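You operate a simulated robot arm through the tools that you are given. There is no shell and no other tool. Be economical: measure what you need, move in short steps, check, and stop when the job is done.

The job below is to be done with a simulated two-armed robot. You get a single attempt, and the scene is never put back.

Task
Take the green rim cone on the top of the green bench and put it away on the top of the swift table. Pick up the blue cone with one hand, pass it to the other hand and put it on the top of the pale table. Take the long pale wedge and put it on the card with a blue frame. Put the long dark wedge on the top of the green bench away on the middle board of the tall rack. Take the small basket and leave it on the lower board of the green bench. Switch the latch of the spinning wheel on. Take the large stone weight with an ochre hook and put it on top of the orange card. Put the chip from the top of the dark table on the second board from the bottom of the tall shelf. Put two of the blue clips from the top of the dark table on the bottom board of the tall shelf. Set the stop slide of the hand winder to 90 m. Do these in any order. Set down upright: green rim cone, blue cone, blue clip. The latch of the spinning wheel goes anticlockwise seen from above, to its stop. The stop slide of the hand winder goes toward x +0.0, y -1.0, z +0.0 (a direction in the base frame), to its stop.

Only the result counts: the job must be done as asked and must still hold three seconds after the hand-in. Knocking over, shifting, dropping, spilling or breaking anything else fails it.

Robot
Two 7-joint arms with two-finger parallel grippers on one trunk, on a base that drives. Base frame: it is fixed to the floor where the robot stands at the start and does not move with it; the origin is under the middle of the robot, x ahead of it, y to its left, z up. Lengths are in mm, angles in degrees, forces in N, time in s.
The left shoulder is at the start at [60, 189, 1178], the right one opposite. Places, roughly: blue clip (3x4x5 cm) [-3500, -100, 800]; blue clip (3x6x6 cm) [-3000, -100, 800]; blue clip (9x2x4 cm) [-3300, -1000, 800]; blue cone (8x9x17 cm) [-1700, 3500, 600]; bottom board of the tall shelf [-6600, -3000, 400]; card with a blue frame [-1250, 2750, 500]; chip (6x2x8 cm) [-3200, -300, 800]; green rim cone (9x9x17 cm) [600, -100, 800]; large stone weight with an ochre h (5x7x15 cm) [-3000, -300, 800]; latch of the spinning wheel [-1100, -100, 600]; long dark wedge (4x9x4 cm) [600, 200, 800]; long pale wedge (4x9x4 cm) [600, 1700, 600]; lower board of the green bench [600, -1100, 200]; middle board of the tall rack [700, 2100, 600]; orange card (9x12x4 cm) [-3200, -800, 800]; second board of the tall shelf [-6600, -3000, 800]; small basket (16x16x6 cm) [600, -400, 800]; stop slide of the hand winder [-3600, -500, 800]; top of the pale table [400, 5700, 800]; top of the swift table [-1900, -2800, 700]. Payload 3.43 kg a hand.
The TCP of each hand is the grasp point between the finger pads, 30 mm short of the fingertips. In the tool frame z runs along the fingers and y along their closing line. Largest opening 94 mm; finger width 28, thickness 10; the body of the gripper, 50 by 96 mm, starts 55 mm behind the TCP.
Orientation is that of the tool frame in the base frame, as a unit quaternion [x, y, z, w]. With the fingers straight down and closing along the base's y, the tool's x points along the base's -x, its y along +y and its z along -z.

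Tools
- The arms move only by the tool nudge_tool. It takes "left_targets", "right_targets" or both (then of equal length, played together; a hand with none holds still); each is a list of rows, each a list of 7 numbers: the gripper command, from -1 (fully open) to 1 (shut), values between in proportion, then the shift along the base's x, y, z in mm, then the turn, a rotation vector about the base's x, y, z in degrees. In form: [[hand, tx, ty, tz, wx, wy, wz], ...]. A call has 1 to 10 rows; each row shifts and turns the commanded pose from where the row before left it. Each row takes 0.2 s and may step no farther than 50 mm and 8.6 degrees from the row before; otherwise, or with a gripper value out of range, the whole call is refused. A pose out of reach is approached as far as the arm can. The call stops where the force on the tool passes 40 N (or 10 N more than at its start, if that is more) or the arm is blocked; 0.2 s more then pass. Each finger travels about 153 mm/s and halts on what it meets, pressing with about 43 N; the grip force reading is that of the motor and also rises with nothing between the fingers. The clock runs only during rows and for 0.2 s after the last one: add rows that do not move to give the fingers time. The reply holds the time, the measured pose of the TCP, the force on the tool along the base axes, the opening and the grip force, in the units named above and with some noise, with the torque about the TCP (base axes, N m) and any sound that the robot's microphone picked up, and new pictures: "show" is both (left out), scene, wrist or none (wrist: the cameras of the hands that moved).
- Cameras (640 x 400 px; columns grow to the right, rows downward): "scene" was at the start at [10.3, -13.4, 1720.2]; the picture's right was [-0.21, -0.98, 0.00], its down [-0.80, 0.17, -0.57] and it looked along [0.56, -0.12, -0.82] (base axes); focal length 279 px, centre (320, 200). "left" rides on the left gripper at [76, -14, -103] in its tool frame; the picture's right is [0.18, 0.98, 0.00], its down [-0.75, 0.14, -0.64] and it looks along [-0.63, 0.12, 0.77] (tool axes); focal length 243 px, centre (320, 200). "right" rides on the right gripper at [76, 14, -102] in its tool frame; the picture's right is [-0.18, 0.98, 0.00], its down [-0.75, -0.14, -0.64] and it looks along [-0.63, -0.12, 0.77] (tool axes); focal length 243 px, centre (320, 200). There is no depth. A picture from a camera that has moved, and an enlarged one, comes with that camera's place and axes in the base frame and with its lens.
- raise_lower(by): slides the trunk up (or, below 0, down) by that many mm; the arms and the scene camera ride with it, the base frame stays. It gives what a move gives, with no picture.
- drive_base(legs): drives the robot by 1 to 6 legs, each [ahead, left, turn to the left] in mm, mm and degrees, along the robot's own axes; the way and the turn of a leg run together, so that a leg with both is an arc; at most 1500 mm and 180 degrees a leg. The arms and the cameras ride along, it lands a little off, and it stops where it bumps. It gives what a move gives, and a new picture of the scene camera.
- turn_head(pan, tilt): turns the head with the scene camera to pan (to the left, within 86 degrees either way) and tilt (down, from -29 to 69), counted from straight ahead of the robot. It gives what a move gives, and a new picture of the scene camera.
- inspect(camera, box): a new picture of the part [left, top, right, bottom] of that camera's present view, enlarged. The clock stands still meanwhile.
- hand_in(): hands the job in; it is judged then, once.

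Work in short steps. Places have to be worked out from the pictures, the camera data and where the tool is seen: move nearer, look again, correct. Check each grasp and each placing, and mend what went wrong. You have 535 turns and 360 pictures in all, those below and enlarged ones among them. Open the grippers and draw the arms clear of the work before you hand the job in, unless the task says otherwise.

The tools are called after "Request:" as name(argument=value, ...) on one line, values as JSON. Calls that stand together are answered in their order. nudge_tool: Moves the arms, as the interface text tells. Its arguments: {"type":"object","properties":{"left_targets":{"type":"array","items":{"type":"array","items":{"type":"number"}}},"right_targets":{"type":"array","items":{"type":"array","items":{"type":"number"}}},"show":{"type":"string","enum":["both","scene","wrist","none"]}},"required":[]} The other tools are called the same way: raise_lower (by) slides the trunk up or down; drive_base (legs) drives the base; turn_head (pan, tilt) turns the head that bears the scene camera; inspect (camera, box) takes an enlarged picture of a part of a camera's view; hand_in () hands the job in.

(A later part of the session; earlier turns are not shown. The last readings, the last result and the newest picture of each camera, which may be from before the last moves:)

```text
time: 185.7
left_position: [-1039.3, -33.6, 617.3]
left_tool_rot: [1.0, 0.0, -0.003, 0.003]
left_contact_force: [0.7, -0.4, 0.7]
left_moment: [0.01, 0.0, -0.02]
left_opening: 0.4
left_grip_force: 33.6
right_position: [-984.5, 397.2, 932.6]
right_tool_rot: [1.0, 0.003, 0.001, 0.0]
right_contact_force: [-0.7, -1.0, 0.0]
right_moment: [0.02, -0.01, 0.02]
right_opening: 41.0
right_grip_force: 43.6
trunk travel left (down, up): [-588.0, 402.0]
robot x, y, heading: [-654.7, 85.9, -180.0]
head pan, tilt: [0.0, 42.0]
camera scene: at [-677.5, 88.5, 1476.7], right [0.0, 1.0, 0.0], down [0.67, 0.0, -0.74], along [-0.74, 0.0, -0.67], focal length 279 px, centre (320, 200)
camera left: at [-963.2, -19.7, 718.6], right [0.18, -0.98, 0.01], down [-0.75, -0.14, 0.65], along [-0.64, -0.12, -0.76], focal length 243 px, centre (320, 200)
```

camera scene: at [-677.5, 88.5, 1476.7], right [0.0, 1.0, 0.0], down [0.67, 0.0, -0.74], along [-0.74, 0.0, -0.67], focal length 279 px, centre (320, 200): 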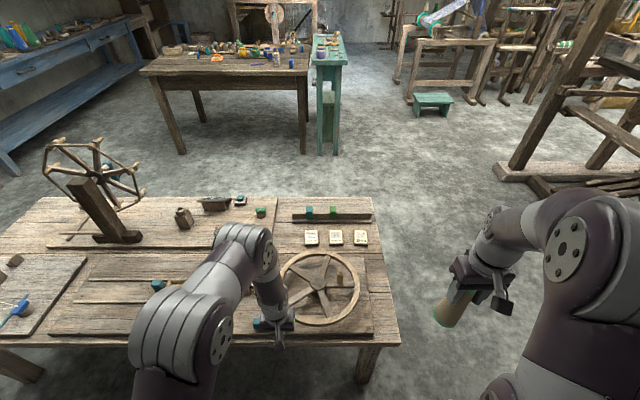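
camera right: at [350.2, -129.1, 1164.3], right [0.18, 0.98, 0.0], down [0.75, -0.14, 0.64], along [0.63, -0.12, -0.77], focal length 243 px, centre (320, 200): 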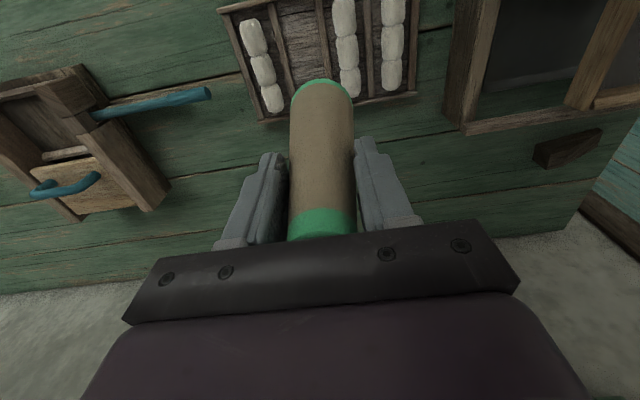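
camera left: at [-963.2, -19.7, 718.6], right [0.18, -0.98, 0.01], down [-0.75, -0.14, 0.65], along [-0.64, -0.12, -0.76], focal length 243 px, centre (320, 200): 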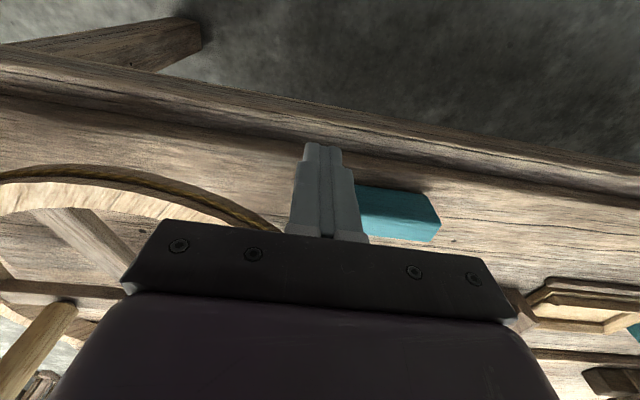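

No contact yet; down 8 mm more, then push toward -x in small steps.

Request:
nudge_tool(left_targets=[[1, 0, 0, -4, 0, 0, 0], [1, 0, 0, -4, 0, 0, 0], [1, -8, 0, 0, 0, 0, 0], [1, -8, 0, 0, 0, 0, 0], [1, -8, 0, 0, 0, 0, 0], [1, -8, 0, 0, 0, 0, 0], [1, 0, 0, 0, 0, 0, 0]], show="wrist")

```text
time: 187.2
left_position: [-1073.0, -32.1, 610.6]
left_tool_rot: [1.0, 0.001, -0.003, 0.003]
left_contact_force: [0.8, 0.0, 0.5]
left_moment: [-0.03, 0.0, 0.02]
left_opening: 0.2
left_grip_force: 32.7
right_position: [-984.3, 397.5, 932.9]
right_tool_rot: [1.0, 0.003, 0.0, 0.0]
right_contact_force: [0.1, 0.1, -0.4]
right_moment: [0.0, -0.03, 0.01]
right_opening: 41.4
right_grip_force: 43.0
trunk travel left (down, up): [-588.0, 402.0]
robot x, y, heading: [-657.0, 85.6, -179.9]
head pan, tilt: [0.0, 42.0]
camera left: at [-996.4, -19.2, 710.2], right [0.18, -0.98, 0.01], down [-0.75, -0.14, 0.65], along [-0.64, -0.12, -0.76], focal length 243 px, centre (320, 200)
```

left: 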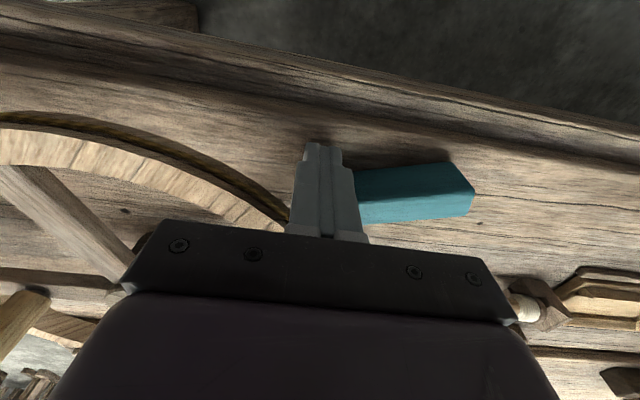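

The bar rotates freely anticlockwise. I continue along the arc.

Request:
nudge_tool(left_targets=[[1, -8, -3, 0, 0, 0, 0], [1, -8, -4, 0, 0, 0, 0], [1, -8, -5, 0, 0, 0, 0], [1, -8, -6, 0, 0, 0, 0], [1, 0, 0, 0, 0, 0, 0]], show="wrist")

```text
time: 188.2
left_position: [-1094.2, -44.4, 607.9]
left_tool_rot: [1.0, -0.003, 0.003, 0.005]
left_contact_force: [12.6, 19.6, 13.8]
left_moment: [0.16, -0.08, -0.1]
left_opening: 0.0
left_grip_force: 33.3
right_position: [-982.1, 398.9, 933.1]
right_tool_rot: [1.0, 0.001, 0.0, 0.001]
right_contact_force: [-0.8, -1.0, -0.6]
right_moment: [0.01, -0.01, 0.0]
right_opening: 41.0
right_grip_force: 42.7
trunk travel left (down, up): [-588.0, 402.0]
robot x, y, heading: [-650.8, 88.9, 179.8]
head pan, tilt: [0.0, 42.0]
stopped in row 4 (left hand): the force on the tool passed its limit (the readings are from after the stop); the commanded pose is now the measured one
camera left: at [-1018.5, -30.8, 710.1], right [0.18, -0.98, 0.01], down [-0.76, -0.13, 0.64], along [-0.63, -0.12, -0.77], focal length 243 px, centre (320, 200)
```

left: 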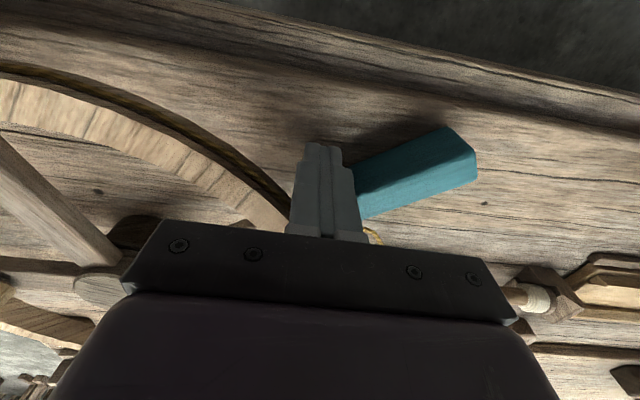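

Rotated about 37°, with rising force. I test whether that is the stop by pushing a bit more along the tangent, slightly raised.

Request:
nudge_tool(left_targets=[[1, 3, 3, 5, 0, 0, 0], [1, 0, 0, 0, 0, 0, 0], [1, -5, -4, 0, 0, 0, 0], [1, -5, -4, 0, 0, 0, 0], [1, -5, -4, 0, 0, 0, 0], [1, -5, -4, 0, 0, 0, 0], [1, 0, 0, 0, 0, 0, 0]], show="wrist")

```text
time: 189.1
left_position: [-1094.3, -45.0, 611.2]
left_tool_rot: [1.0, -0.006, 0.007, 0.005]
left_contact_force: [12.6, 22.2, 14.0]
left_moment: [0.18, -0.01, -0.17]
left_opening: 0.0
left_grip_force: 33.1
right_position: [-980.8, 401.2, 933.7]
right_tool_rot: [1.0, 0.001, -0.002, 0.001]
right_contact_force: [-0.3, -0.3, 0.4]
right_moment: [0.04, -0.03, 0.02]
right_opening: 41.2
right_grip_force: 43.0
trunk travel left (down, up): [-588.0, 402.0]
robot x, y, heading: [-649.8, 86.1, 179.8]
head pan, tilt: [0.0, 42.0]
stopped in row 4 (left hand): the force on the tool passed its limit (the readings are from after the stop); the commanded pose is now the measured one
camera left: at [-1019.1, -31.6, 714.5], right [0.17, -0.98, 0.01], down [-0.76, -0.13, 0.63], along [-0.62, -0.12, -0.77], focal length 243 px, centre (320, 200)
```

left: 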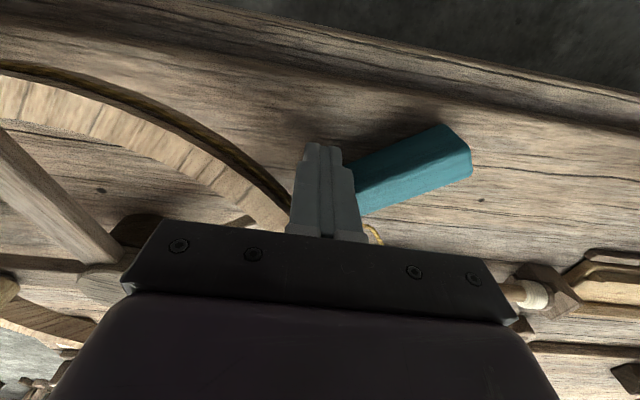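

It stays put under load, likely the stop. I lift away and view it.

Request:
nudge_tool(left_targets=[[1, 6, 6, 5, 0, 0, 0], [1, 5, 5, 25, 0, 0, 0], [1, 10, 0, 40, 0, 0, 0], [1, 30, 0, 35, 0, 0, 0], [1, 30, -10, 0, 0, 0, 0], [1, 0, 0, 0, 0, 0, 0]], show="wrist")

```text
time: 190.5
left_position: [-1013.4, -45.0, 716.8]
left_tool_rot: [1.0, -0.004, 0.008, 0.004]
left_contact_force: [-0.8, -0.1, 0.5]
left_moment: [-0.01, -0.02, -0.02]
left_opening: 0.0
left_grip_force: 33.1
right_position: [-983.2, 399.1, 932.5]
right_tool_rot: [1.0, 0.001, 0.0, 0.0]
right_contact_force: [-0.2, -0.4, -1.1]
right_moment: [0.03, 0.0, 0.03]
right_opening: 41.3
right_grip_force: 42.6
trunk travel left (down, up): [-588.0, 402.0]
robot x, y, heading: [-655.0, 91.0, 180.2]
head pan, tilt: [0.0, 42.0]
camera left: at [-940.1, -31.4, 819.1], right [0.18, -0.98, 0.01], down [-0.76, -0.13, 0.63], along [-0.62, -0.12, -0.77], focal length 243 px, centre (320, 200)
```

left: 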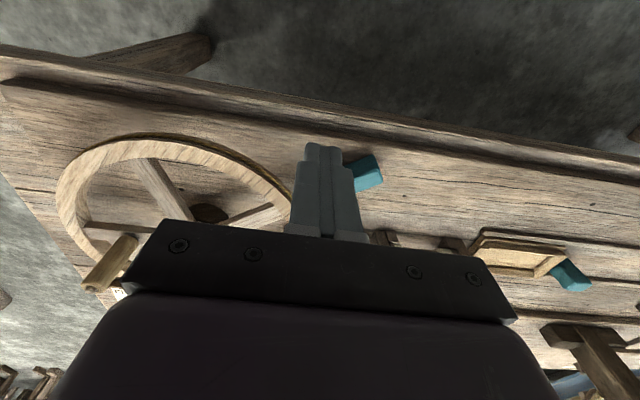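

Still hidden by the fingers; I move the hand aside (-y) and use both views.

Request:
nudge_tool(left_targets=[[1, 20, -40, 15, 0, 0, 0], [1, 20, -40, 15, 0, 0, 0], [1, 0, -40, 15, 0, 0, 0], [1, 0, 0, 0, 0, 0, 0]], show="none")

Request:
inspect(camera="scene", box=[220, 260, 380, 360])

Request:
inspect(camera="left", box=[160, 80, 400, 230])

```text
time: 191.5
left_position: [-973.2, -165.1, 759.4]
left_tool_rot: [1.0, -0.004, 0.007, 0.005]
left_contact_force: [0.0, -0.9, -0.3]
left_moment: [-0.01, -0.02, -0.03]
left_opening: 0.1
left_grip_force: 32.7
right_position: [-982.3, 400.1, 932.1]
right_tool_rot: [1.0, 0.001, 0.001, 0.001]
right_contact_force: [0.0, 0.4, 0.1]
right_moment: [-0.01, -0.01, 0.0]
right_opening: 41.1
right_grip_force: 42.4
trunk travel left (down, up): [-588.0, 402.0]
robot x, y, heading: [-652.0, 85.9, 179.6]
head pan, tilt: [0.0, 42.0]
```

```text
4.00 times, centred on (300, 310) of scene
camera zoom: at [-677.0, 90.1, 1476.7], right [0.0, 1.0, 0.0], down [0.67, 0.0, -0.74], along [-0.74, 0.0, -0.67], focal length 1118 px, centre (400, -240)
```

zoom: 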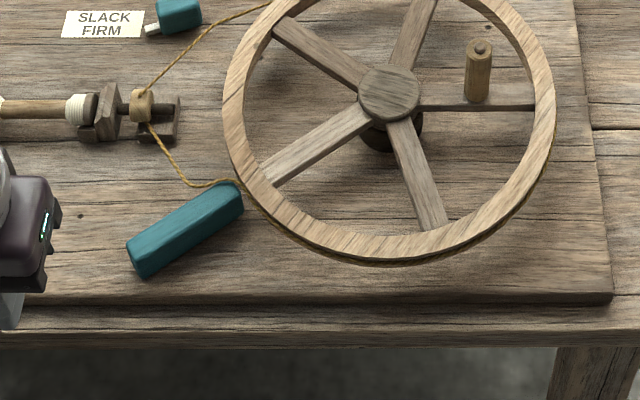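

```text
2.67 times, centred on (280, 155) of left
camera zoom: at [-899.6, -150.9, 863.0], right [0.17, -0.98, 0.01], down [-0.76, -0.13, 0.63], along [-0.62, -0.12, -0.77], focal length 647 px, centre (427, 320)
```

zoom: 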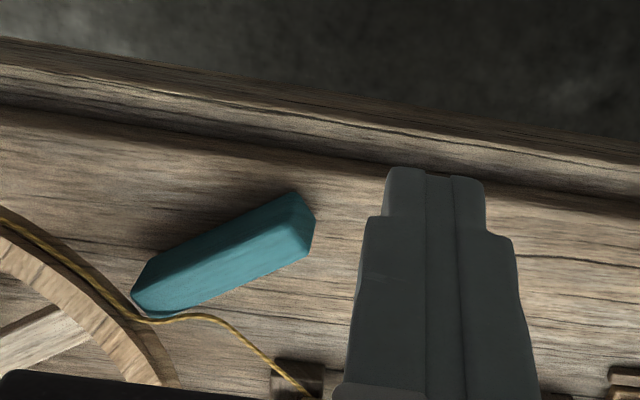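

The latch pivots at its -y end and has swung about 32° to a firm stop against the wheel. Now I go to the swift table with the green rim cone.

Request:
drive_base(legs=[[-300, 0, 0], [0, 0, 90], [1500, 0, 0]])

Request:
turn_head(pan=-40, tilt=25)

```text
time: 204.5
left_position: [-86.2, -1727.1, 758.9]
left_tool_rot: [0.711, 0.703, 0.007, -0.002]
left_contact_force: [-0.3, 0.5, 0.1]
left_moment: [0.02, 0.0, 0.0]
left_opening: 0.0
left_grip_force: 33.3
right_position: [-651.7, -1733.6, 932.7]
right_tool_rot: [0.707, 0.707, 0.001, -0.001]
right_contact_force: [-0.3, 0.5, -0.5]
right_moment: [0.01, -0.01, -0.04]
right_opening: 40.9
right_grip_force: 42.1
trunk travel left (down, up): [-588.0, 402.0]
robot x, y, heading: [-337.1, -1406.5, -90.2]
head pan, tilt: [0.0, 42.0]
camera scene: at [-338.4, -1427.6, 1476.7], right [-1.0, 0.0, 0.0], down [0.0, 0.67, -0.74], along [0.0, -0.74, -0.67], focal length 279 px, centre (320, 200)
```

scene: 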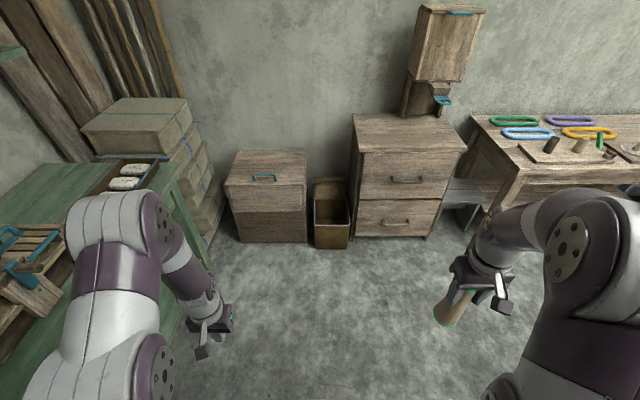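

```text
time: 205.5
left_position: [-87.3, -1727.5, 759.6]
left_tool_rot: [0.711, 0.703, 0.009, -0.001]
left_contact_force: [0.6, -0.6, -0.3]
left_moment: [-0.01, -0.05, 0.04]
left_opening: 0.1
left_grip_force: 33.0
right_position: [-649.3, -1733.6, 932.7]
right_tool_rot: [0.707, 0.707, 0.001, -0.001]
right_contact_force: [0.0, 0.2, -0.4]
right_moment: [-0.01, -0.02, -0.03]
right_opening: 40.9
right_grip_force: 42.6
trunk travel left (down, up): [-588.0, 402.0]
robot x, y, heading: [-339.0, -1404.5, -90.0]
head pan, tilt: [-40.0, 25.0]
camera scene: at [-397.4, -1414.1, 1502.9], right [-0.76, 0.65, 0.0], down [0.27, 0.32, -0.91], along [-0.58, -0.69, -0.42], focal length 279 px, centre (320, 200)
```

scene: 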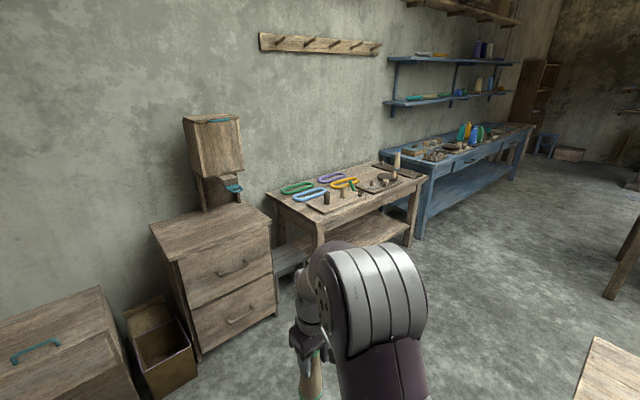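

The swift table (with the skeins) has its front edge at y ≈ -2490, x -1210…-2430. I drive in front of it for a close look.

Request:
drive_base(legs=[[430, 0, 0], [0, -1200, 0]])

Request:
turn_head(pan=-10, tilt=40)

```text
time: 213.9
left_position: [-1301.6, -2141.1, 761.8]
left_tool_rot: [0.72, 0.694, 0.008, -0.001]
left_contact_force: [1.1, 0.3, 0.1]
left_moment: [0.02, -0.02, -0.04]
left_opening: 0.0
left_grip_force: 33.3
right_position: [-1865.4, -2134.5, 932.3]
right_tool_rot: [0.716, 0.698, 0.001, 0.0]
right_contact_force: [-0.3, 0.1, 0.0]
right_moment: [0.03, -0.02, -0.02]
right_opening: 41.0
right_grip_force: 42.7
trunk travel left (down, up): [-588.0, 402.0]
robot x, y, heading: [-1547.0, -1814.6, -91.7]
head pan, tilt: [-40.0, 25.0]
camera scene: at [-1605.2, -1820.9, 1502.9], right [-0.75, 0.66, 0.0], down [0.28, 0.32, -0.91], along [-0.6, -0.68, -0.42], focal length 279 px, centre (320, 200)
```

scene: 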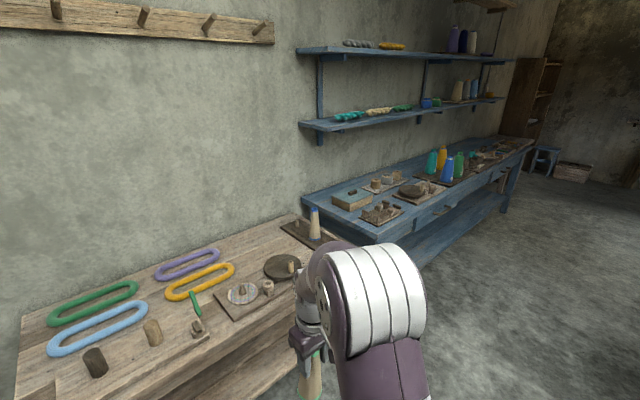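

```text
time: 214.8
left_position: [-1301.4, -2142.0, 760.5]
left_tool_rot: [0.72, 0.694, 0.008, -0.001]
left_contact_force: [-0.4, 0.5, 0.6]
left_moment: [-0.01, -0.01, 0.0]
left_opening: 0.0
left_grip_force: 32.7
right_position: [-1865.2, -2135.7, 932.2]
right_tool_rot: [0.715, 0.699, 0.0, -0.001]
right_contact_force: [-0.1, 0.2, -0.7]
right_moment: [0.02, 0.0, 0.0]
right_opening: 40.9
right_grip_force: 42.9
trunk travel left (down, up): [-588.0, 402.0]
robot x, y, heading: [-1547.1, -1814.5, -91.6]
head pan, tilt: [-10.0, 40.0]
camera scene: at [-1560.9, -1835.3, 1479.7], right [-0.98, 0.2, 0.0], down [0.13, 0.63, -0.77], along [-0.16, -0.75, -0.64], focal length 279 px, centre (320, 200)
```

scene: 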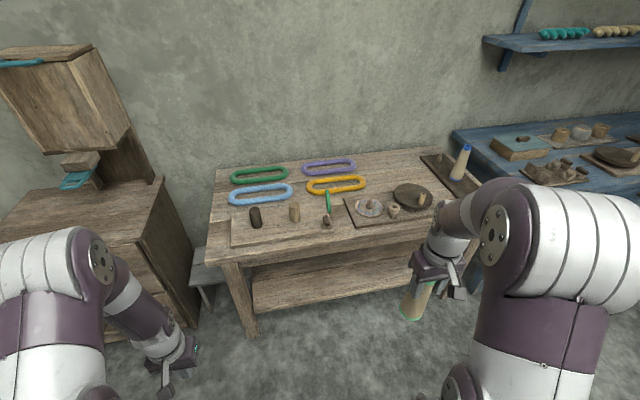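

I enlarge the table top to choose a free spot for the cone.

Request:
inspect(camera="scene", box=[200, 130, 500, 318])

```text
2.13 times, centred on (350, 224) of scene
camera zoom: at [-1560.9, -1835.3, 1479.7], right [-0.98, 0.2, 0.0], down [0.13, 0.63, -0.77], along [-0.16, -0.75, -0.64], focal length 594 px, centre (256, 149)
```

zoom: 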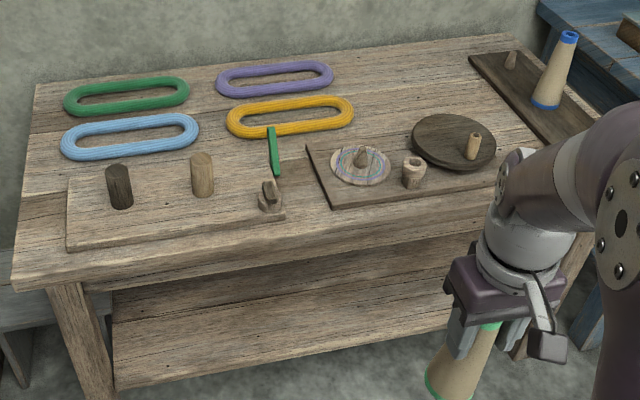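

A gap between the two base plates near the front edge, about (-1809, -2521), fits the cone. I move 170 mm closer and square up.

Request:
drive_base(legs=[[170, 0, 1.6]])

Request:
inspect(camera="right", box=[0, 0, 640, 400])

```text
time: 216.3
left_position: [-1294.3, -2302.3, 759.9]
left_tool_rot: [0.708, 0.706, 0.008, -0.002]
left_contact_force: [-0.3, -0.7, 0.5]
left_moment: [0.01, -0.01, 0.01]
left_opening: 0.0
left_grip_force: 33.1
right_position: [-1856.8, -2313.5, 932.6]
right_tool_rot: [0.705, 0.71, 0.001, 0.0]
right_contact_force: [0.5, -1.6, 0.6]
right_moment: [0.04, 0.0, 0.01]
right_opening: 41.1
right_grip_force: 42.9
trunk travel left (down, up): [-588.0, 402.0]
robot x, y, heading: [-1547.1, -1981.6, -89.9]
head pan, tilt: [-10.0, 40.0]
camera scene: at [-1562.3, -2005.7, 1479.6], right [-0.99, 0.17, 0.0], down [0.11, 0.63, -0.77], along [-0.13, -0.75, -0.64], focal length 279 px, centre (320, 200)
```

scene: 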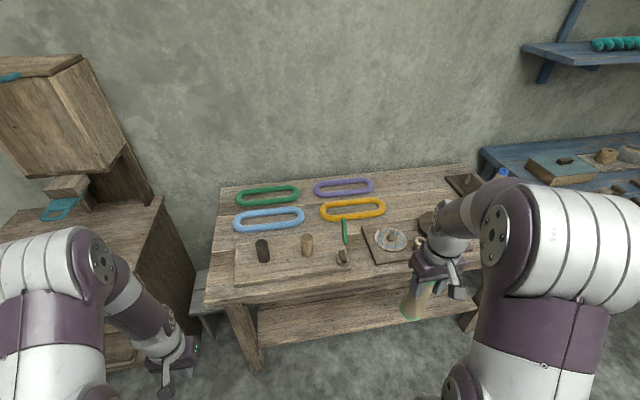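

```text
1.00 times, centred on (320, 200) of right
camera zoom: at [-1843.3, -2238.2, 1036.0], right [0.98, -0.18, 0.0], down [-0.14, -0.76, 0.64], along [-0.11, -0.63, -0.77], focal length 243 px, centre (320, 200)
```

zoom: 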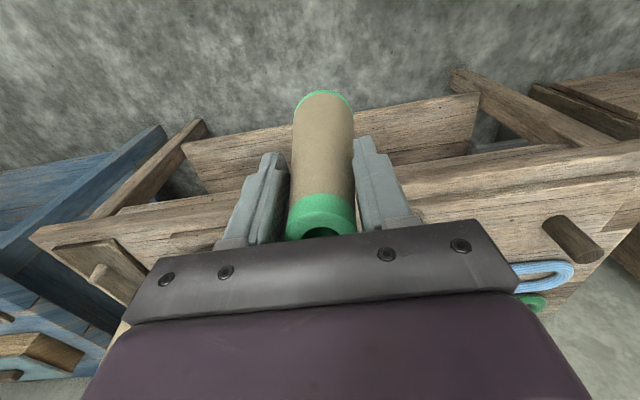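

I carry the cone over the chosen spot at the current height and check.

Request:
nudge_tool(right_targets=[[1, 10, -45, 0, 0, 0, 0], [1, 10, -45, 0, 0, 0, 0], [1, 10, -45, 0, 0, 0, 0], [1, 10, -45, 0, 0, 0, 0], [1, 9, -45, 0, 0, 0, 0], [1, 0, 0, 0, 0, 0, 0]], show="both")

Request:
inspect(camera="scene", box=[260, 180, 480, 318])

```text
time: 217.7
left_position: [-1293.5, -2302.7, 760.6]
left_tool_rot: [0.708, 0.706, 0.008, -0.001]
left_contact_force: [-0.5, 0.9, 0.2]
left_moment: [-0.02, -0.01, -0.01]
left_opening: 0.2
left_grip_force: 33.4
right_position: [-1804.8, -2511.2, 905.9]
right_tool_rot: [0.705, 0.709, -0.001, 0.001]
right_contact_force: [-0.2, 0.7, 0.4]
right_moment: [0.01, 0.03, 0.03]
right_opening: 40.7
right_grip_force: 42.8
right hand out of reach, approached as far as the arm can: row 4, 5
trunk travel left (down, up): [-588.0, 402.0]
robot x, y, heading: [-1548.5, -1986.1, -90.0]
head pan, tilt: [-10.0, 40.0]
camera scene: at [-1562.5, -2004.6, 1479.6], right [-0.99, 0.17, 0.0], down [0.11, 0.63, -0.77], along [-0.13, -0.75, -0.64], focal length 279 px, centre (320, 200)
camera right: at [-1791.3, -2433.7, 1009.7], right [0.98, -0.18, 0.0], down [-0.14, -0.75, 0.64], along [-0.11, -0.63, -0.77], focal length 243 px, centre (320, 200)
```

scene: 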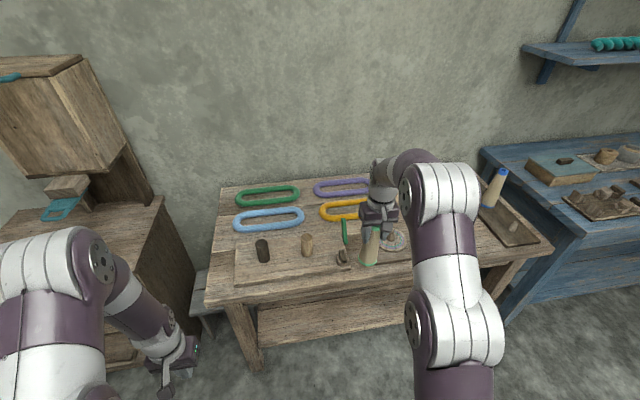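
right: 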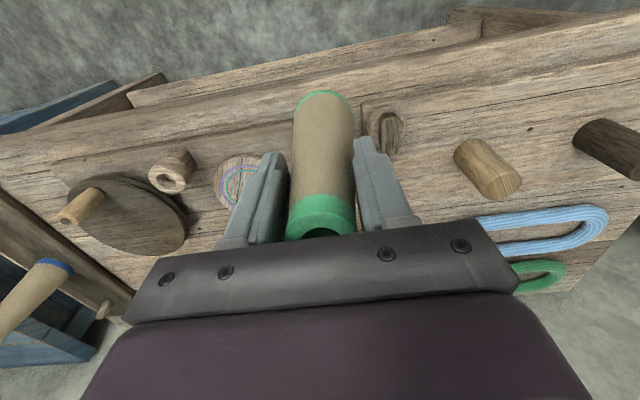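

```text
2.90 times, centred on (370, 249) of scene
camera zoom: at [-1562.5, -2004.6, 1479.6], right [-0.99, 0.17, 0.0], down [0.11, 0.63, -0.77], along [-0.13, -0.75, -0.64], focal length 810 px, centre (175, 58)
```

zoom: 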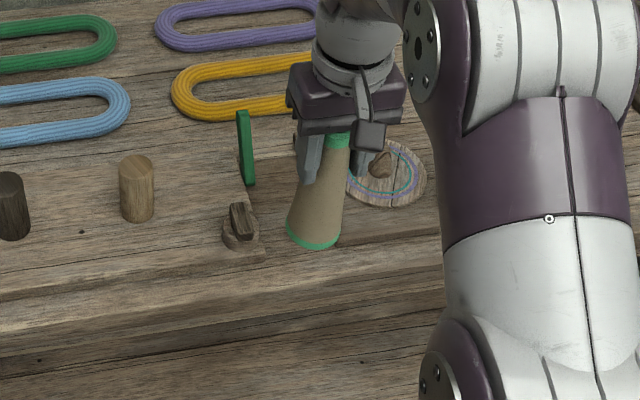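

I'm at the arm's reach limit; the table edge is at y ≈ -2506. I pull the hand back a little, lift, and drive 90 mm closer.

Request:
nudge_tool(right_targets=[[1, 0, 30, 0, 0, 0, 0], [1, 0, 45, 0, 0, 0, 0], [1, 0, 0, 0, 0, 0, 0]], show="none")

Request:
drive_base(legs=[[90, 0, 0]])

Request:
inspect(camera="right", box=[0, 0, 640, 400])

```text
time: 218.5
left_position: [-1293.2, -2302.3, 759.5]
left_tool_rot: [0.708, 0.706, 0.008, -0.001]
left_contact_force: [1.5, 0.0, -0.2]
left_moment: [0.03, -0.02, 0.01]
left_opening: 0.0
left_grip_force: 33.5
right_position: [-1804.4, -2433.9, 906.8]
right_tool_rot: [0.705, 0.709, 0.0, -0.001]
right_contact_force: [-0.2, -0.4, -0.9]
right_moment: [0.03, 0.04, 0.01]
right_opening: 41.0
right_grip_force: 42.9
trunk travel left (down, up): [-588.0, 402.0]
robot x, y, heading: [-1546.3, -1982.0, -89.6]
head pan, tilt: [-10.0, 40.0]
```

```text
time: 219.6
left_position: [-1293.9, -2394.3, 761.0]
left_tool_rot: [0.709, 0.705, 0.008, -0.001]
left_contact_force: [-0.2, -0.9, 0.8]
left_moment: [-0.01, 0.0, 0.0]
left_opening: 0.0
left_grip_force: 33.0
right_position: [-1805.0, -2526.8, 908.9]
right_tool_rot: [0.705, 0.709, 0.001, 0.0]
right_contact_force: [0.4, -0.3, -1.0]
right_moment: [-0.01, 0.02, 0.02]
right_opening: 40.8
right_grip_force: 42.7
trunk travel left (down, up): [-588.0, 402.0]
robot x, y, heading: [-1546.7, -2071.1, -89.6]
head pan, tilt: [-10.0, 40.0]
camera scene: at [-1562.1, -2096.9, 1479.6], right [-0.99, 0.17, 0.0], down [0.11, 0.63, -0.77], along [-0.13, -0.75, -0.64], focal length 279 px, centre (320, 200)
```

scene: 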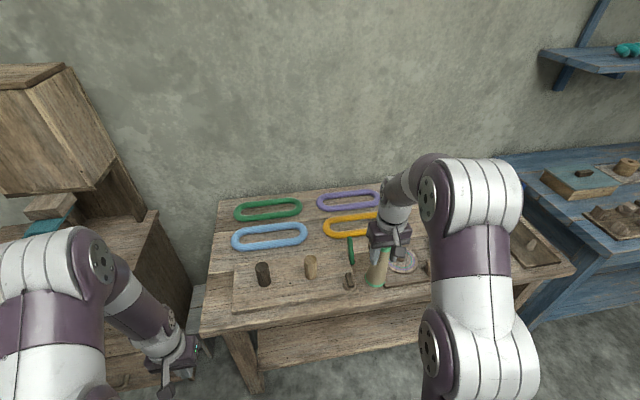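

```text
1.00 times, centred on (320, 200) of right
camera zoom: at [-1790.4, -2450.1, 1011.4], right [0.98, -0.18, 0.0], down [-0.14, -0.76, 0.64], along [-0.11, -0.63, -0.77], focal length 243 px, centre (320, 200)
```

zoom: 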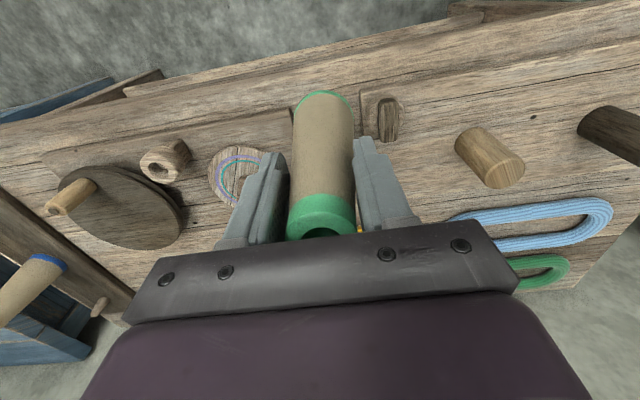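

The gap between plates is centred near x ≈ -1792; edge at y ≈ -2500. I shift to (-1792, -2545) and lower.

Request:
nudge_tool(right_targets=[[1, 12, -18, 0, 0, 0, 0], [1, 0, 0, -25, 0, 0, 0], [1, 0, 0, -20, 0, 0, 0], [1, 0, 0, -10, 0, 0, 0], [1, 0, 0, 0, 0, 0, 0]], show="both")

```text
time: 220.8
left_position: [-1294.5, -2394.3, 758.9]
left_tool_rot: [0.708, 0.706, 0.008, -0.002]
left_contact_force: [0.1, -0.3, -0.4]
left_moment: [0.01, -0.01, 0.0]
left_opening: 0.0
left_grip_force: 32.6
right_position: [-1793.4, -2544.2, 853.1]
right_tool_rot: [0.705, 0.709, 0.001, -0.001]
right_contact_force: [-0.6, 0.2, -0.5]
right_moment: [0.0, 0.03, 0.04]
right_opening: 41.0
right_grip_force: 43.2
trunk travel left (down, up): [-588.0, 402.0]
robot x, y, heading: [-1548.2, -2075.6, -90.0]
head pan, tilt: [-10.0, 40.0]
camera scene: at [-1562.0, -2095.3, 1479.6], right [-0.99, 0.17, 0.0], down [0.11, 0.63, -0.77], along [-0.13, -0.75, -0.64], focal length 279 px, centre (320, 200)
camera right: at [-1779.1, -2467.6, 957.2], right [0.98, -0.18, 0.0], down [-0.14, -0.76, 0.64], along [-0.11, -0.63, -0.77], focal length 243 px, centre (320, 200)
```

scene: 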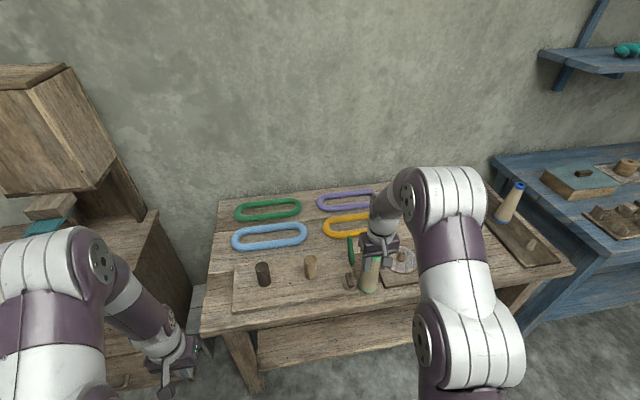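
right: 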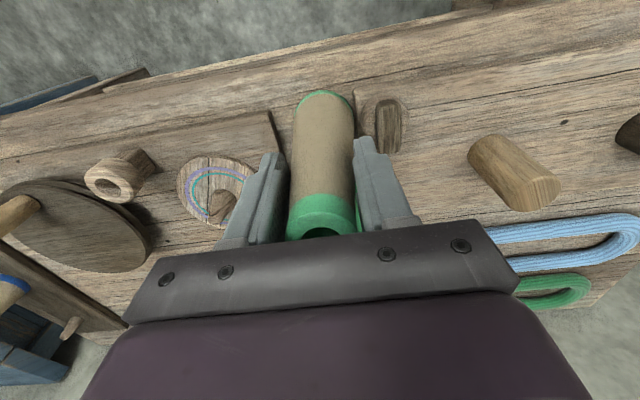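

The cone is a bit close to the left plate's corner; I shift -10 mm in x and lower in small steps.

Request:
nudge_tool(right_targets=[[1, -10, 5, 0, 0, 0, 0], [1, 0, 0, -8, 0, 0, 0], [1, 0, 0, -5, 0, 0, 0], [1, 0, 0, -5, 0, 0, 0], [1, 0, 0, -4, 0, 0, 0], [1, 0, 0, -4, 0, 0, 0], [1, 0, 0, -4, 0, 0, 0], [1, 0, 0, 0, 0, 0, 0]], show="wrist")

```text
time: 222.1
left_position: [-1292.7, -2391.1, 759.2]
left_tool_rot: [0.709, 0.706, 0.007, -0.002]
left_contact_force: [0.8, -0.9, -0.4]
left_moment: [0.0, -0.02, -0.03]
left_opening: 0.0
left_grip_force: 33.0
right_position: [-1802.2, -2540.5, 837.4]
right_tool_rot: [0.705, 0.709, -0.005, 0.003]
right_contact_force: [1.3, 6.0, 26.5]
right_moment: [1.24, -0.27, -0.01]
right_opening: 40.9
right_grip_force: 43.2
trunk travel left (down, up): [-588.0, 402.0]
robot x, y, heading: [-1546.5, -2074.2, -89.7]
head pan, tilt: [-10.0, 40.0]
stopped in row 6 (right hand): the force on the tool passed its limit (the readings are from after the stop); the commanded pose is now the measured one
camera right: at [-1788.6, -2462.8, 939.7], right [0.98, -0.18, 0.0], down [-0.13, -0.75, 0.65], along [-0.12, -0.64, -0.76], focal length 243 px, centre (320, 200)
```

right: 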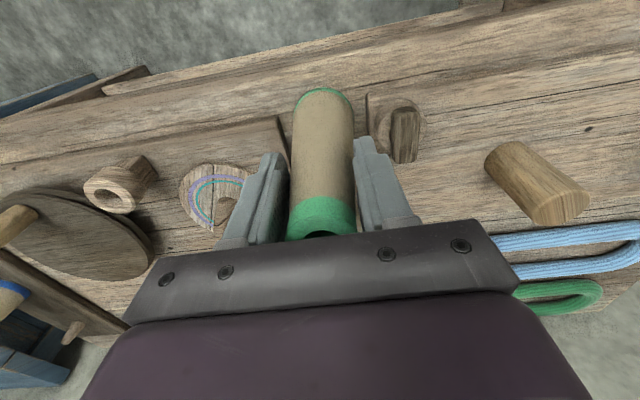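

Contact: base at z ≈ 702, standing on the table between the plates. I release gently and rise straight up.

Request:
nudge_tool(right_targets=[[1, 0, 0, 2, 0, 0, 0], [0.05, 0, 0, 0, 0, 0, 0], [-0.3, 0, 0, 0, 0, 0, 0], [-0.6, 0, 0, 0, 0, 0, 0], [-0.6, 0, 0, 30, 0, 0, 0], [-0.6, 0, 0, 45, 0, 0, 0], [-0.6, 0, 0, 45, 0, 0, 0], [-0.6, 0, 20, 20, 0, 0, 0], [-0.6, 0, 0, 0, 0, 0, 0]], show="wrist")

```text
time: 224.1
left_position: [-1294.4, -2393.5, 760.2]
left_tool_rot: [0.709, 0.705, 0.008, -0.002]
left_contact_force: [-0.1, 0.3, -0.2]
left_moment: [0.03, -0.01, 0.02]
left_opening: 0.0
left_grip_force: 32.9
right_position: [-1804.3, -2520.1, 971.0]
right_tool_rot: [0.705, 0.709, -0.003, 0.002]
right_contact_force: [0.2, -0.4, 0.6]
right_moment: [0.01, 0.01, 0.04]
right_opening: 75.2
right_grip_force: 0.1
right hand out of reach, approached as far as the arm can: row 8
trunk travel left (down, up): [-588.0, 402.0]
robot x, y, heading: [-1550.1, -2071.6, -89.9]
head pan, tilt: [-10.0, 40.0]
camera right: at [-1789.6, -2443.4, 1073.9], right [0.98, -0.18, 0.0], down [-0.14, -0.75, 0.65], along [-0.12, -0.64, -0.76], focal length 243 px, centre (320, 200)
```

right: 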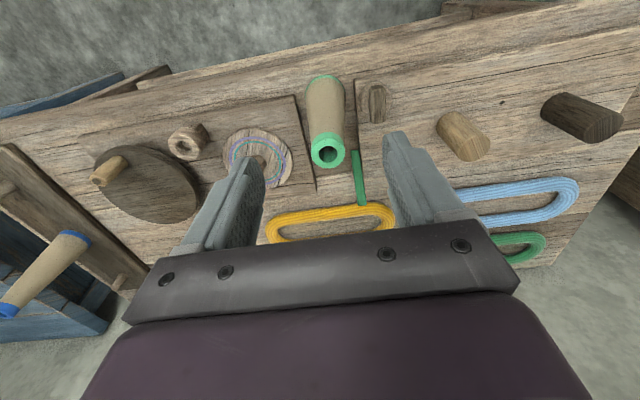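

The cone stands upright on the swift table. Next, the dark table: I back away, retract the right hand, and drive to its +x side facing -x.

Request:
nudge_tool(right_targets=[[-1, 0, 45, 5, 0, 0, 0], [-1, 0, 45, 0, 0, 0, 0], [-1, 0, 45, 0, 0, 0, 0], [-1, 0, 45, 0, 0, 0, 0]], show="none")

Request:
drive_base(legs=[[-250, 0, 0], [0, -700, 0], [0, 0, -90], [0, -1150, 0]])

Request:
turn_head(pan=0, tilt=30)

```text
time: 225.1
left_position: [-1294.1, -2392.2, 760.9]
left_tool_rot: [0.709, 0.706, 0.007, -0.001]
left_contact_force: [-0.7, 0.1, -0.3]
left_moment: [-0.02, 0.02, 0.0]
left_opening: 0.1
left_grip_force: 33.2
right_position: [-1803.0, -2336.9, 976.8]
right_tool_rot: [0.705, 0.709, -0.004, 0.003]
right_contact_force: [0.0, 0.0, 0.3]
right_moment: [-0.04, -0.02, -0.02]
right_opening: 94.2
right_grip_force: 0.1
trunk travel left (down, up): [-588.0, 402.0]
robot x, y, heading: [-1547.1, -2071.6, -89.7]
head pan, tilt: [-10.0, 40.0]
```

```text
time: 239.6
left_position: [-2554.8, -946.1, 759.9]
left_tool_rot: [1.0, -0.004, 0.006, 0.004]
left_contact_force: [0.6, 0.0, -0.5]
left_moment: [0.0, -0.01, 0.0]
left_opening: 0.3
left_grip_force: 33.6
right_position: [-2499.3, -435.9, 976.3]
right_tool_rot: [1.0, 0.002, -0.005, -0.001]
right_contact_force: [0.3, -0.1, -0.1]
right_moment: [-0.02, 0.02, 0.01]
right_opening: 93.9
right_grip_force: 0.1
trunk travel left (down, up): [-588.0, 402.0]
robot x, y, heading: [-2233.3, -690.7, 179.6]
head pan, tilt: [-10.0, 40.0]
camera scene: at [-2258.4, -676.6, 1479.6], right [0.17, 0.98, 0.0], down [0.63, -0.11, -0.77], along [-0.75, 0.13, -0.64], focal length 279 px, centre (320, 200)
```

scene: 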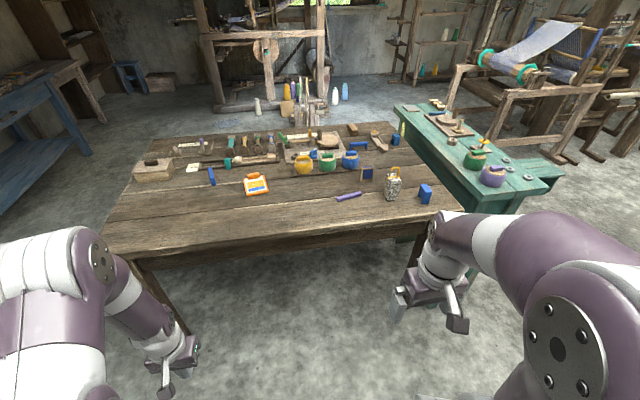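

```text
time: 240.3
left_position: [-2554.8, -944.8, 760.6]
left_tool_rot: [1.0, -0.004, 0.007, 0.004]
left_contact_force: [0.6, 0.8, -0.3]
left_moment: [0.0, -0.03, 0.01]
left_opening: 0.0
left_grip_force: 33.0
right_position: [-2499.0, -435.6, 976.9]
right_tool_rot: [1.0, 0.001, -0.004, 0.0]
right_contact_force: [0.7, -0.1, 0.3]
right_moment: [0.03, -0.05, 0.0]
right_opening: 94.0
right_grip_force: 0.1
trunk travel left (down, up): [-588.0, 402.0]
robot x, y, heading: [-2236.8, -695.2, 179.9]
head pan, tilt: [0.0, 30.0]
camera scene: at [-2265.1, -691.7, 1494.9], right [0.0, 1.0, 0.0], down [0.5, 0.0, -0.87], along [-0.87, 0.0, -0.5], focal length 279 px, centre (320, 200)
```

scene: 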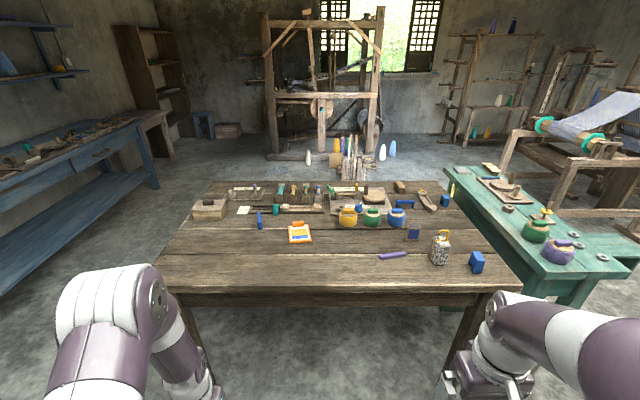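

I enlarge the dark table top.

Request:
inspect(camera="scene", box=[180, 170, 350, 276])

Request:
inspect(camera="scene", box=[330, 170, 500, 276])

```text
3.76 times, centred on (265, 223) of scene
camera zoom: at [-2265.1, -691.7, 1494.9], right [0.0, 1.0, 0.0], down [0.5, 0.0, -0.87], along [-0.87, 0.0, -0.5], focal length 1052 px, centre (527, 113)
```

zoom: 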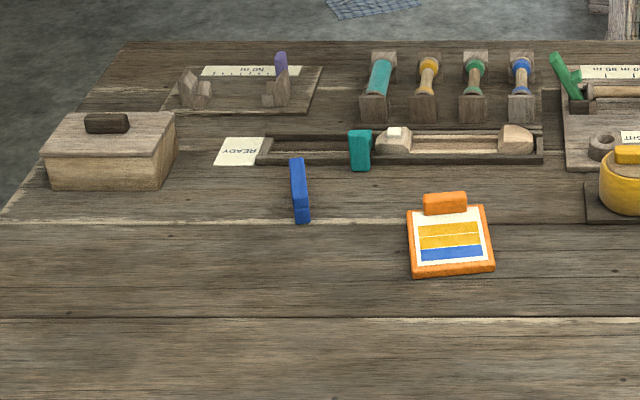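

```text
3.76 times, centred on (415, 223) of scene
camera zoom: at [-2265.1, -691.7, 1494.9], right [0.0, 1.0, 0.0], down [0.5, 0.0, -0.87], along [-0.87, 0.0, -0.5], focal length 1052 px, centre (-38, 113)
```

zoom: 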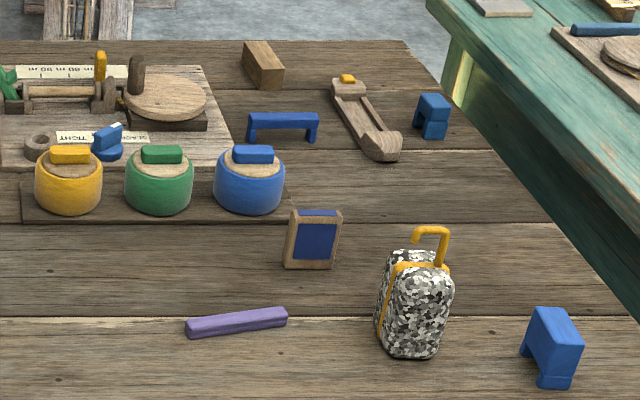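

All items identified: stone weight ≈ (-3022, -273), orange card ≈ (-3186, -775), chip ≈ (-3193, -310), clips, and the winder's slide at ≈ (-3556, -502). First the weight with the right hand: raise the trunk and approach.

Request:
raise_lower(by=200)

Request:
drive_base(legs=[[0, -240, 0.3], [430, 0, 0]])

Request:
turn_head(pan=-15, tilt=55)

```text
time: 242.5
left_position: [-2555.0, -945.4, 960.7]
left_tool_rot: [1.0, -0.004, 0.007, 0.004]
left_contact_force: [0.6, -0.3, 0.2]
left_moment: [0.05, -0.01, -0.01]
left_opening: 0.1
left_grip_force: 33.9
right_position: [-2498.5, -435.7, 1178.0]
right_tool_rot: [1.0, 0.002, -0.004, -0.001]
right_contact_force: [0.2, -0.2, -0.8]
right_moment: [0.0, 0.02, -0.01]
right_opening: 93.9
right_grip_force: 0.0
trunk travel left (down, up): [-788.0, 202.0]
robot x, y, heading: [-2239.3, -692.4, 179.8]
head pan, tilt: [0.0, 30.0]
```

```text
time: 246.6
left_position: [-2988.7, -708.5, 959.8]
left_tool_rot: [1.0, 0.001, 0.007, 0.004]
left_contact_force: [-0.1, -0.7, -0.5]
left_moment: [0.03, 0.02, -0.02]
left_opening: 0.0
left_grip_force: 33.1
right_position: [-2935.8, -198.4, 1176.4]
right_tool_rot: [1.0, 0.006, -0.004, 0.0]
right_contact_force: [-1.0, -0.4, -0.5]
right_moment: [0.0, -0.01, 0.04]
right_opening: 94.3
right_grip_force: 0.0
trunk travel left (down, up): [-788.0, 202.0]
robot x, y, heading: [-2669.1, -455.9, -179.6]
head pan, tilt: [0.0, 30.0]
camera scene: at [-2700.3, -452.2, 1695.0], right [-0.01, 1.0, 0.0], down [0.5, 0.0, -0.87], along [-0.87, -0.01, -0.5], focal length 279 px, centre (320, 200)
```

scene: 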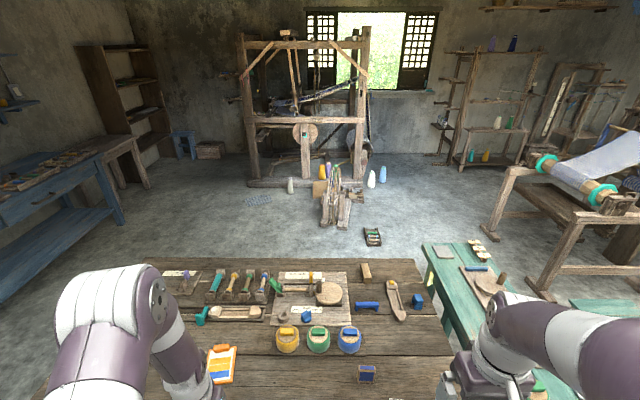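

```text
time: 247.4
left_position: [-2988.0, -709.0, 960.0]
left_tool_rot: [1.0, 0.001, 0.007, 0.005]
left_contact_force: [-0.1, 0.3, -0.1]
left_moment: [-0.02, 0.0, 0.0]
left_opening: 0.1
left_grip_force: 33.2
right_position: [-2936.6, -199.5, 1177.7]
right_tool_rot: [1.0, 0.006, -0.004, -0.001]
right_contact_force: [1.4, -0.2, -0.2]
right_moment: [0.0, 0.01, 0.02]
right_opening: 93.9
right_grip_force: 0.0
trunk travel left (down, up): [-788.0, 202.0]
robot x, y, heading: [-2672.3, -451.7, -179.5]
head pan, tilt: [-15.0, 55.0]
camera scene: at [-2679.8, -433.5, 1659.0], right [0.25, 0.97, 0.0], down [0.79, -0.21, -0.57], along [-0.56, 0.14, -0.82], focal length 279 px, centre (320, 200)
```

scene: 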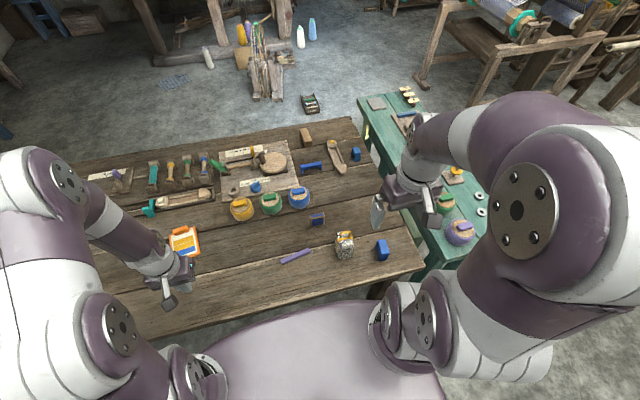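

Triangulation: table top z ≈ 782, weight base at (-3030, -261). I bring the right hand above it.

Request:
nudge_tool(right_targets=[[-1, -25, -20, -25, 0, 0, 0], [-1, -20, -20, -30, 0, 0, 0], [-1, 0, -20, -40, 0, 0, 0], [-1, 0, 0, 0, 0, 0, 0]], show="wrist")

```text
time: 248.4
left_position: [-2988.3, -708.3, 960.2]
left_tool_rot: [1.0, 0.0, 0.007, 0.004]
left_contact_force: [0.0, 0.3, 0.4]
left_moment: [-0.02, 0.0, -0.01]
left_opening: 0.1
left_grip_force: 33.4
right_position: [-2980.4, -258.9, 1079.4]
right_tool_rot: [1.0, 0.007, -0.004, -0.001]
right_contact_force: [-0.4, 0.2, 0.1]
right_moment: [-0.02, 0.02, -0.02]
right_opening: 94.0
right_grip_force: 0.1
trunk travel left (down, up): [-788.0, 202.0]
robot x, y, heading: [-2671.0, -454.3, -179.5]
head pan, tilt: [-15.0, 55.0]
camera right: at [-2902.9, -272.7, 1182.9], right [-0.17, -0.98, 0.0], down [-0.75, 0.13, 0.65], along [-0.64, 0.11, -0.76], focal length 243 px, centre (320, 200)
```

right: 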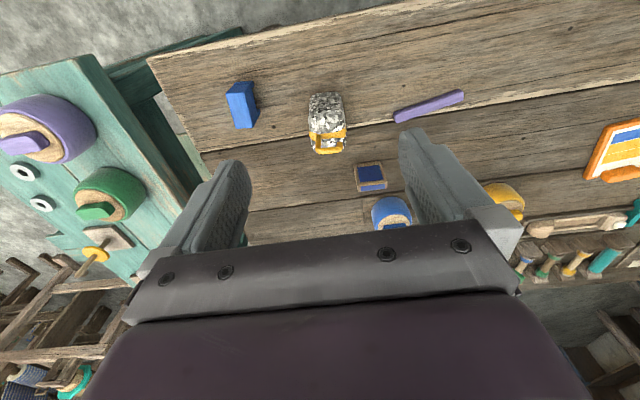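

Enlarging the weight to see its body and hook.

Request:
inspect(camera="right", box=[210, 70, 400, 190])

```text
3.33 times, centred on (305, 130) of right
camera zoom: at [-2902.9, -272.7, 1182.9], right [-0.17, -0.98, 0.0], down [-0.75, 0.13, 0.65], along [-0.64, 0.11, -0.76], focal length 809 px, centre (370, 433)
```

zoom: 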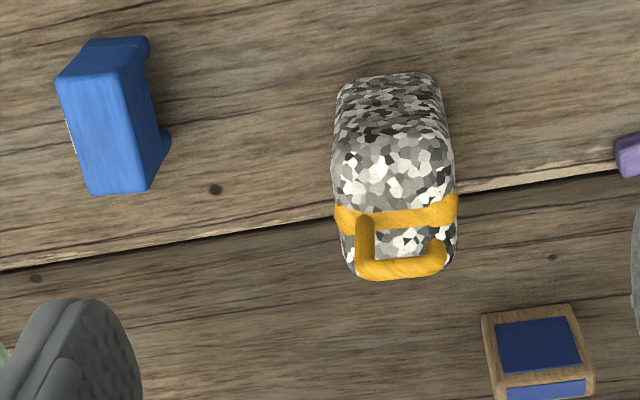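

The weight is about 50 mm wide in y at (-3045, -258), body top ≈ 890 and hook top ≈ 930. I move over and descend around it.

Request:
nudge_tool(right_targets=[[-1, -33, 0, -20, 0, 0, 0], [-1, -32, 1, -30, 0, 0, 0], [-1, 0, 0, -45, 0, 0, 0], [-1, 0, 0, -30, 0, 0, 0], [-1, 0, 0, 0, 0, 0, 0]], show="both")

```text
time: 249.6
left_position: [-2988.6, -708.8, 960.8]
left_tool_rot: [1.0, 0.002, 0.007, 0.005]
left_contact_force: [-0.4, -1.5, -0.4]
left_moment: [0.0, -0.04, 0.02]
left_opening: 0.0
left_grip_force: 32.6
right_position: [-3046.4, -259.7, 955.8]
right_tool_rot: [1.0, 0.007, -0.004, -0.001]
right_contact_force: [0.4, -0.2, 0.3]
right_moment: [-0.01, 0.01, -0.04]
right_opening: 94.0
right_grip_force: 0.1
trunk travel left (down, up): [-788.0, 202.0]
robot x, y, heading: [-2672.1, -455.5, -179.5]
head pan, tilt: [-15.0, 55.0]
camera scene: at [-2679.4, -433.5, 1659.0], right [0.25, 0.97, 0.0], down [0.79, -0.21, -0.57], along [-0.56, 0.14, -0.82], focal length 279 px, centre (320, 200)
camera right: at [-2968.6, -272.0, 1058.7], right [-0.17, -0.99, 0.0], down [-0.75, 0.13, 0.65], along [-0.64, 0.11, -0.76], focal length 243 px, centre (320, 200)
```

scene: 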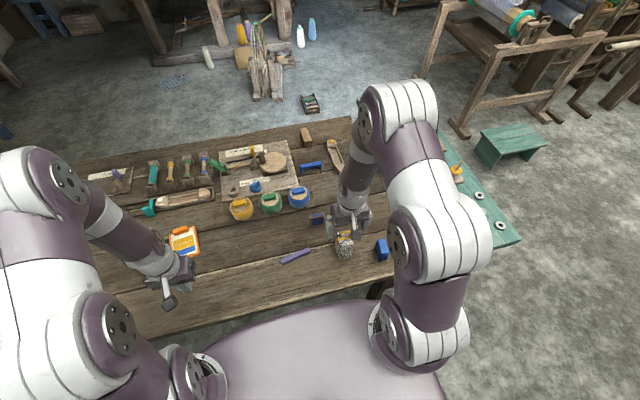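
right: 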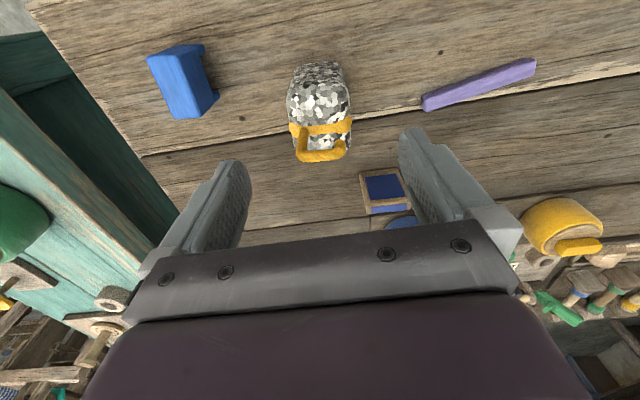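

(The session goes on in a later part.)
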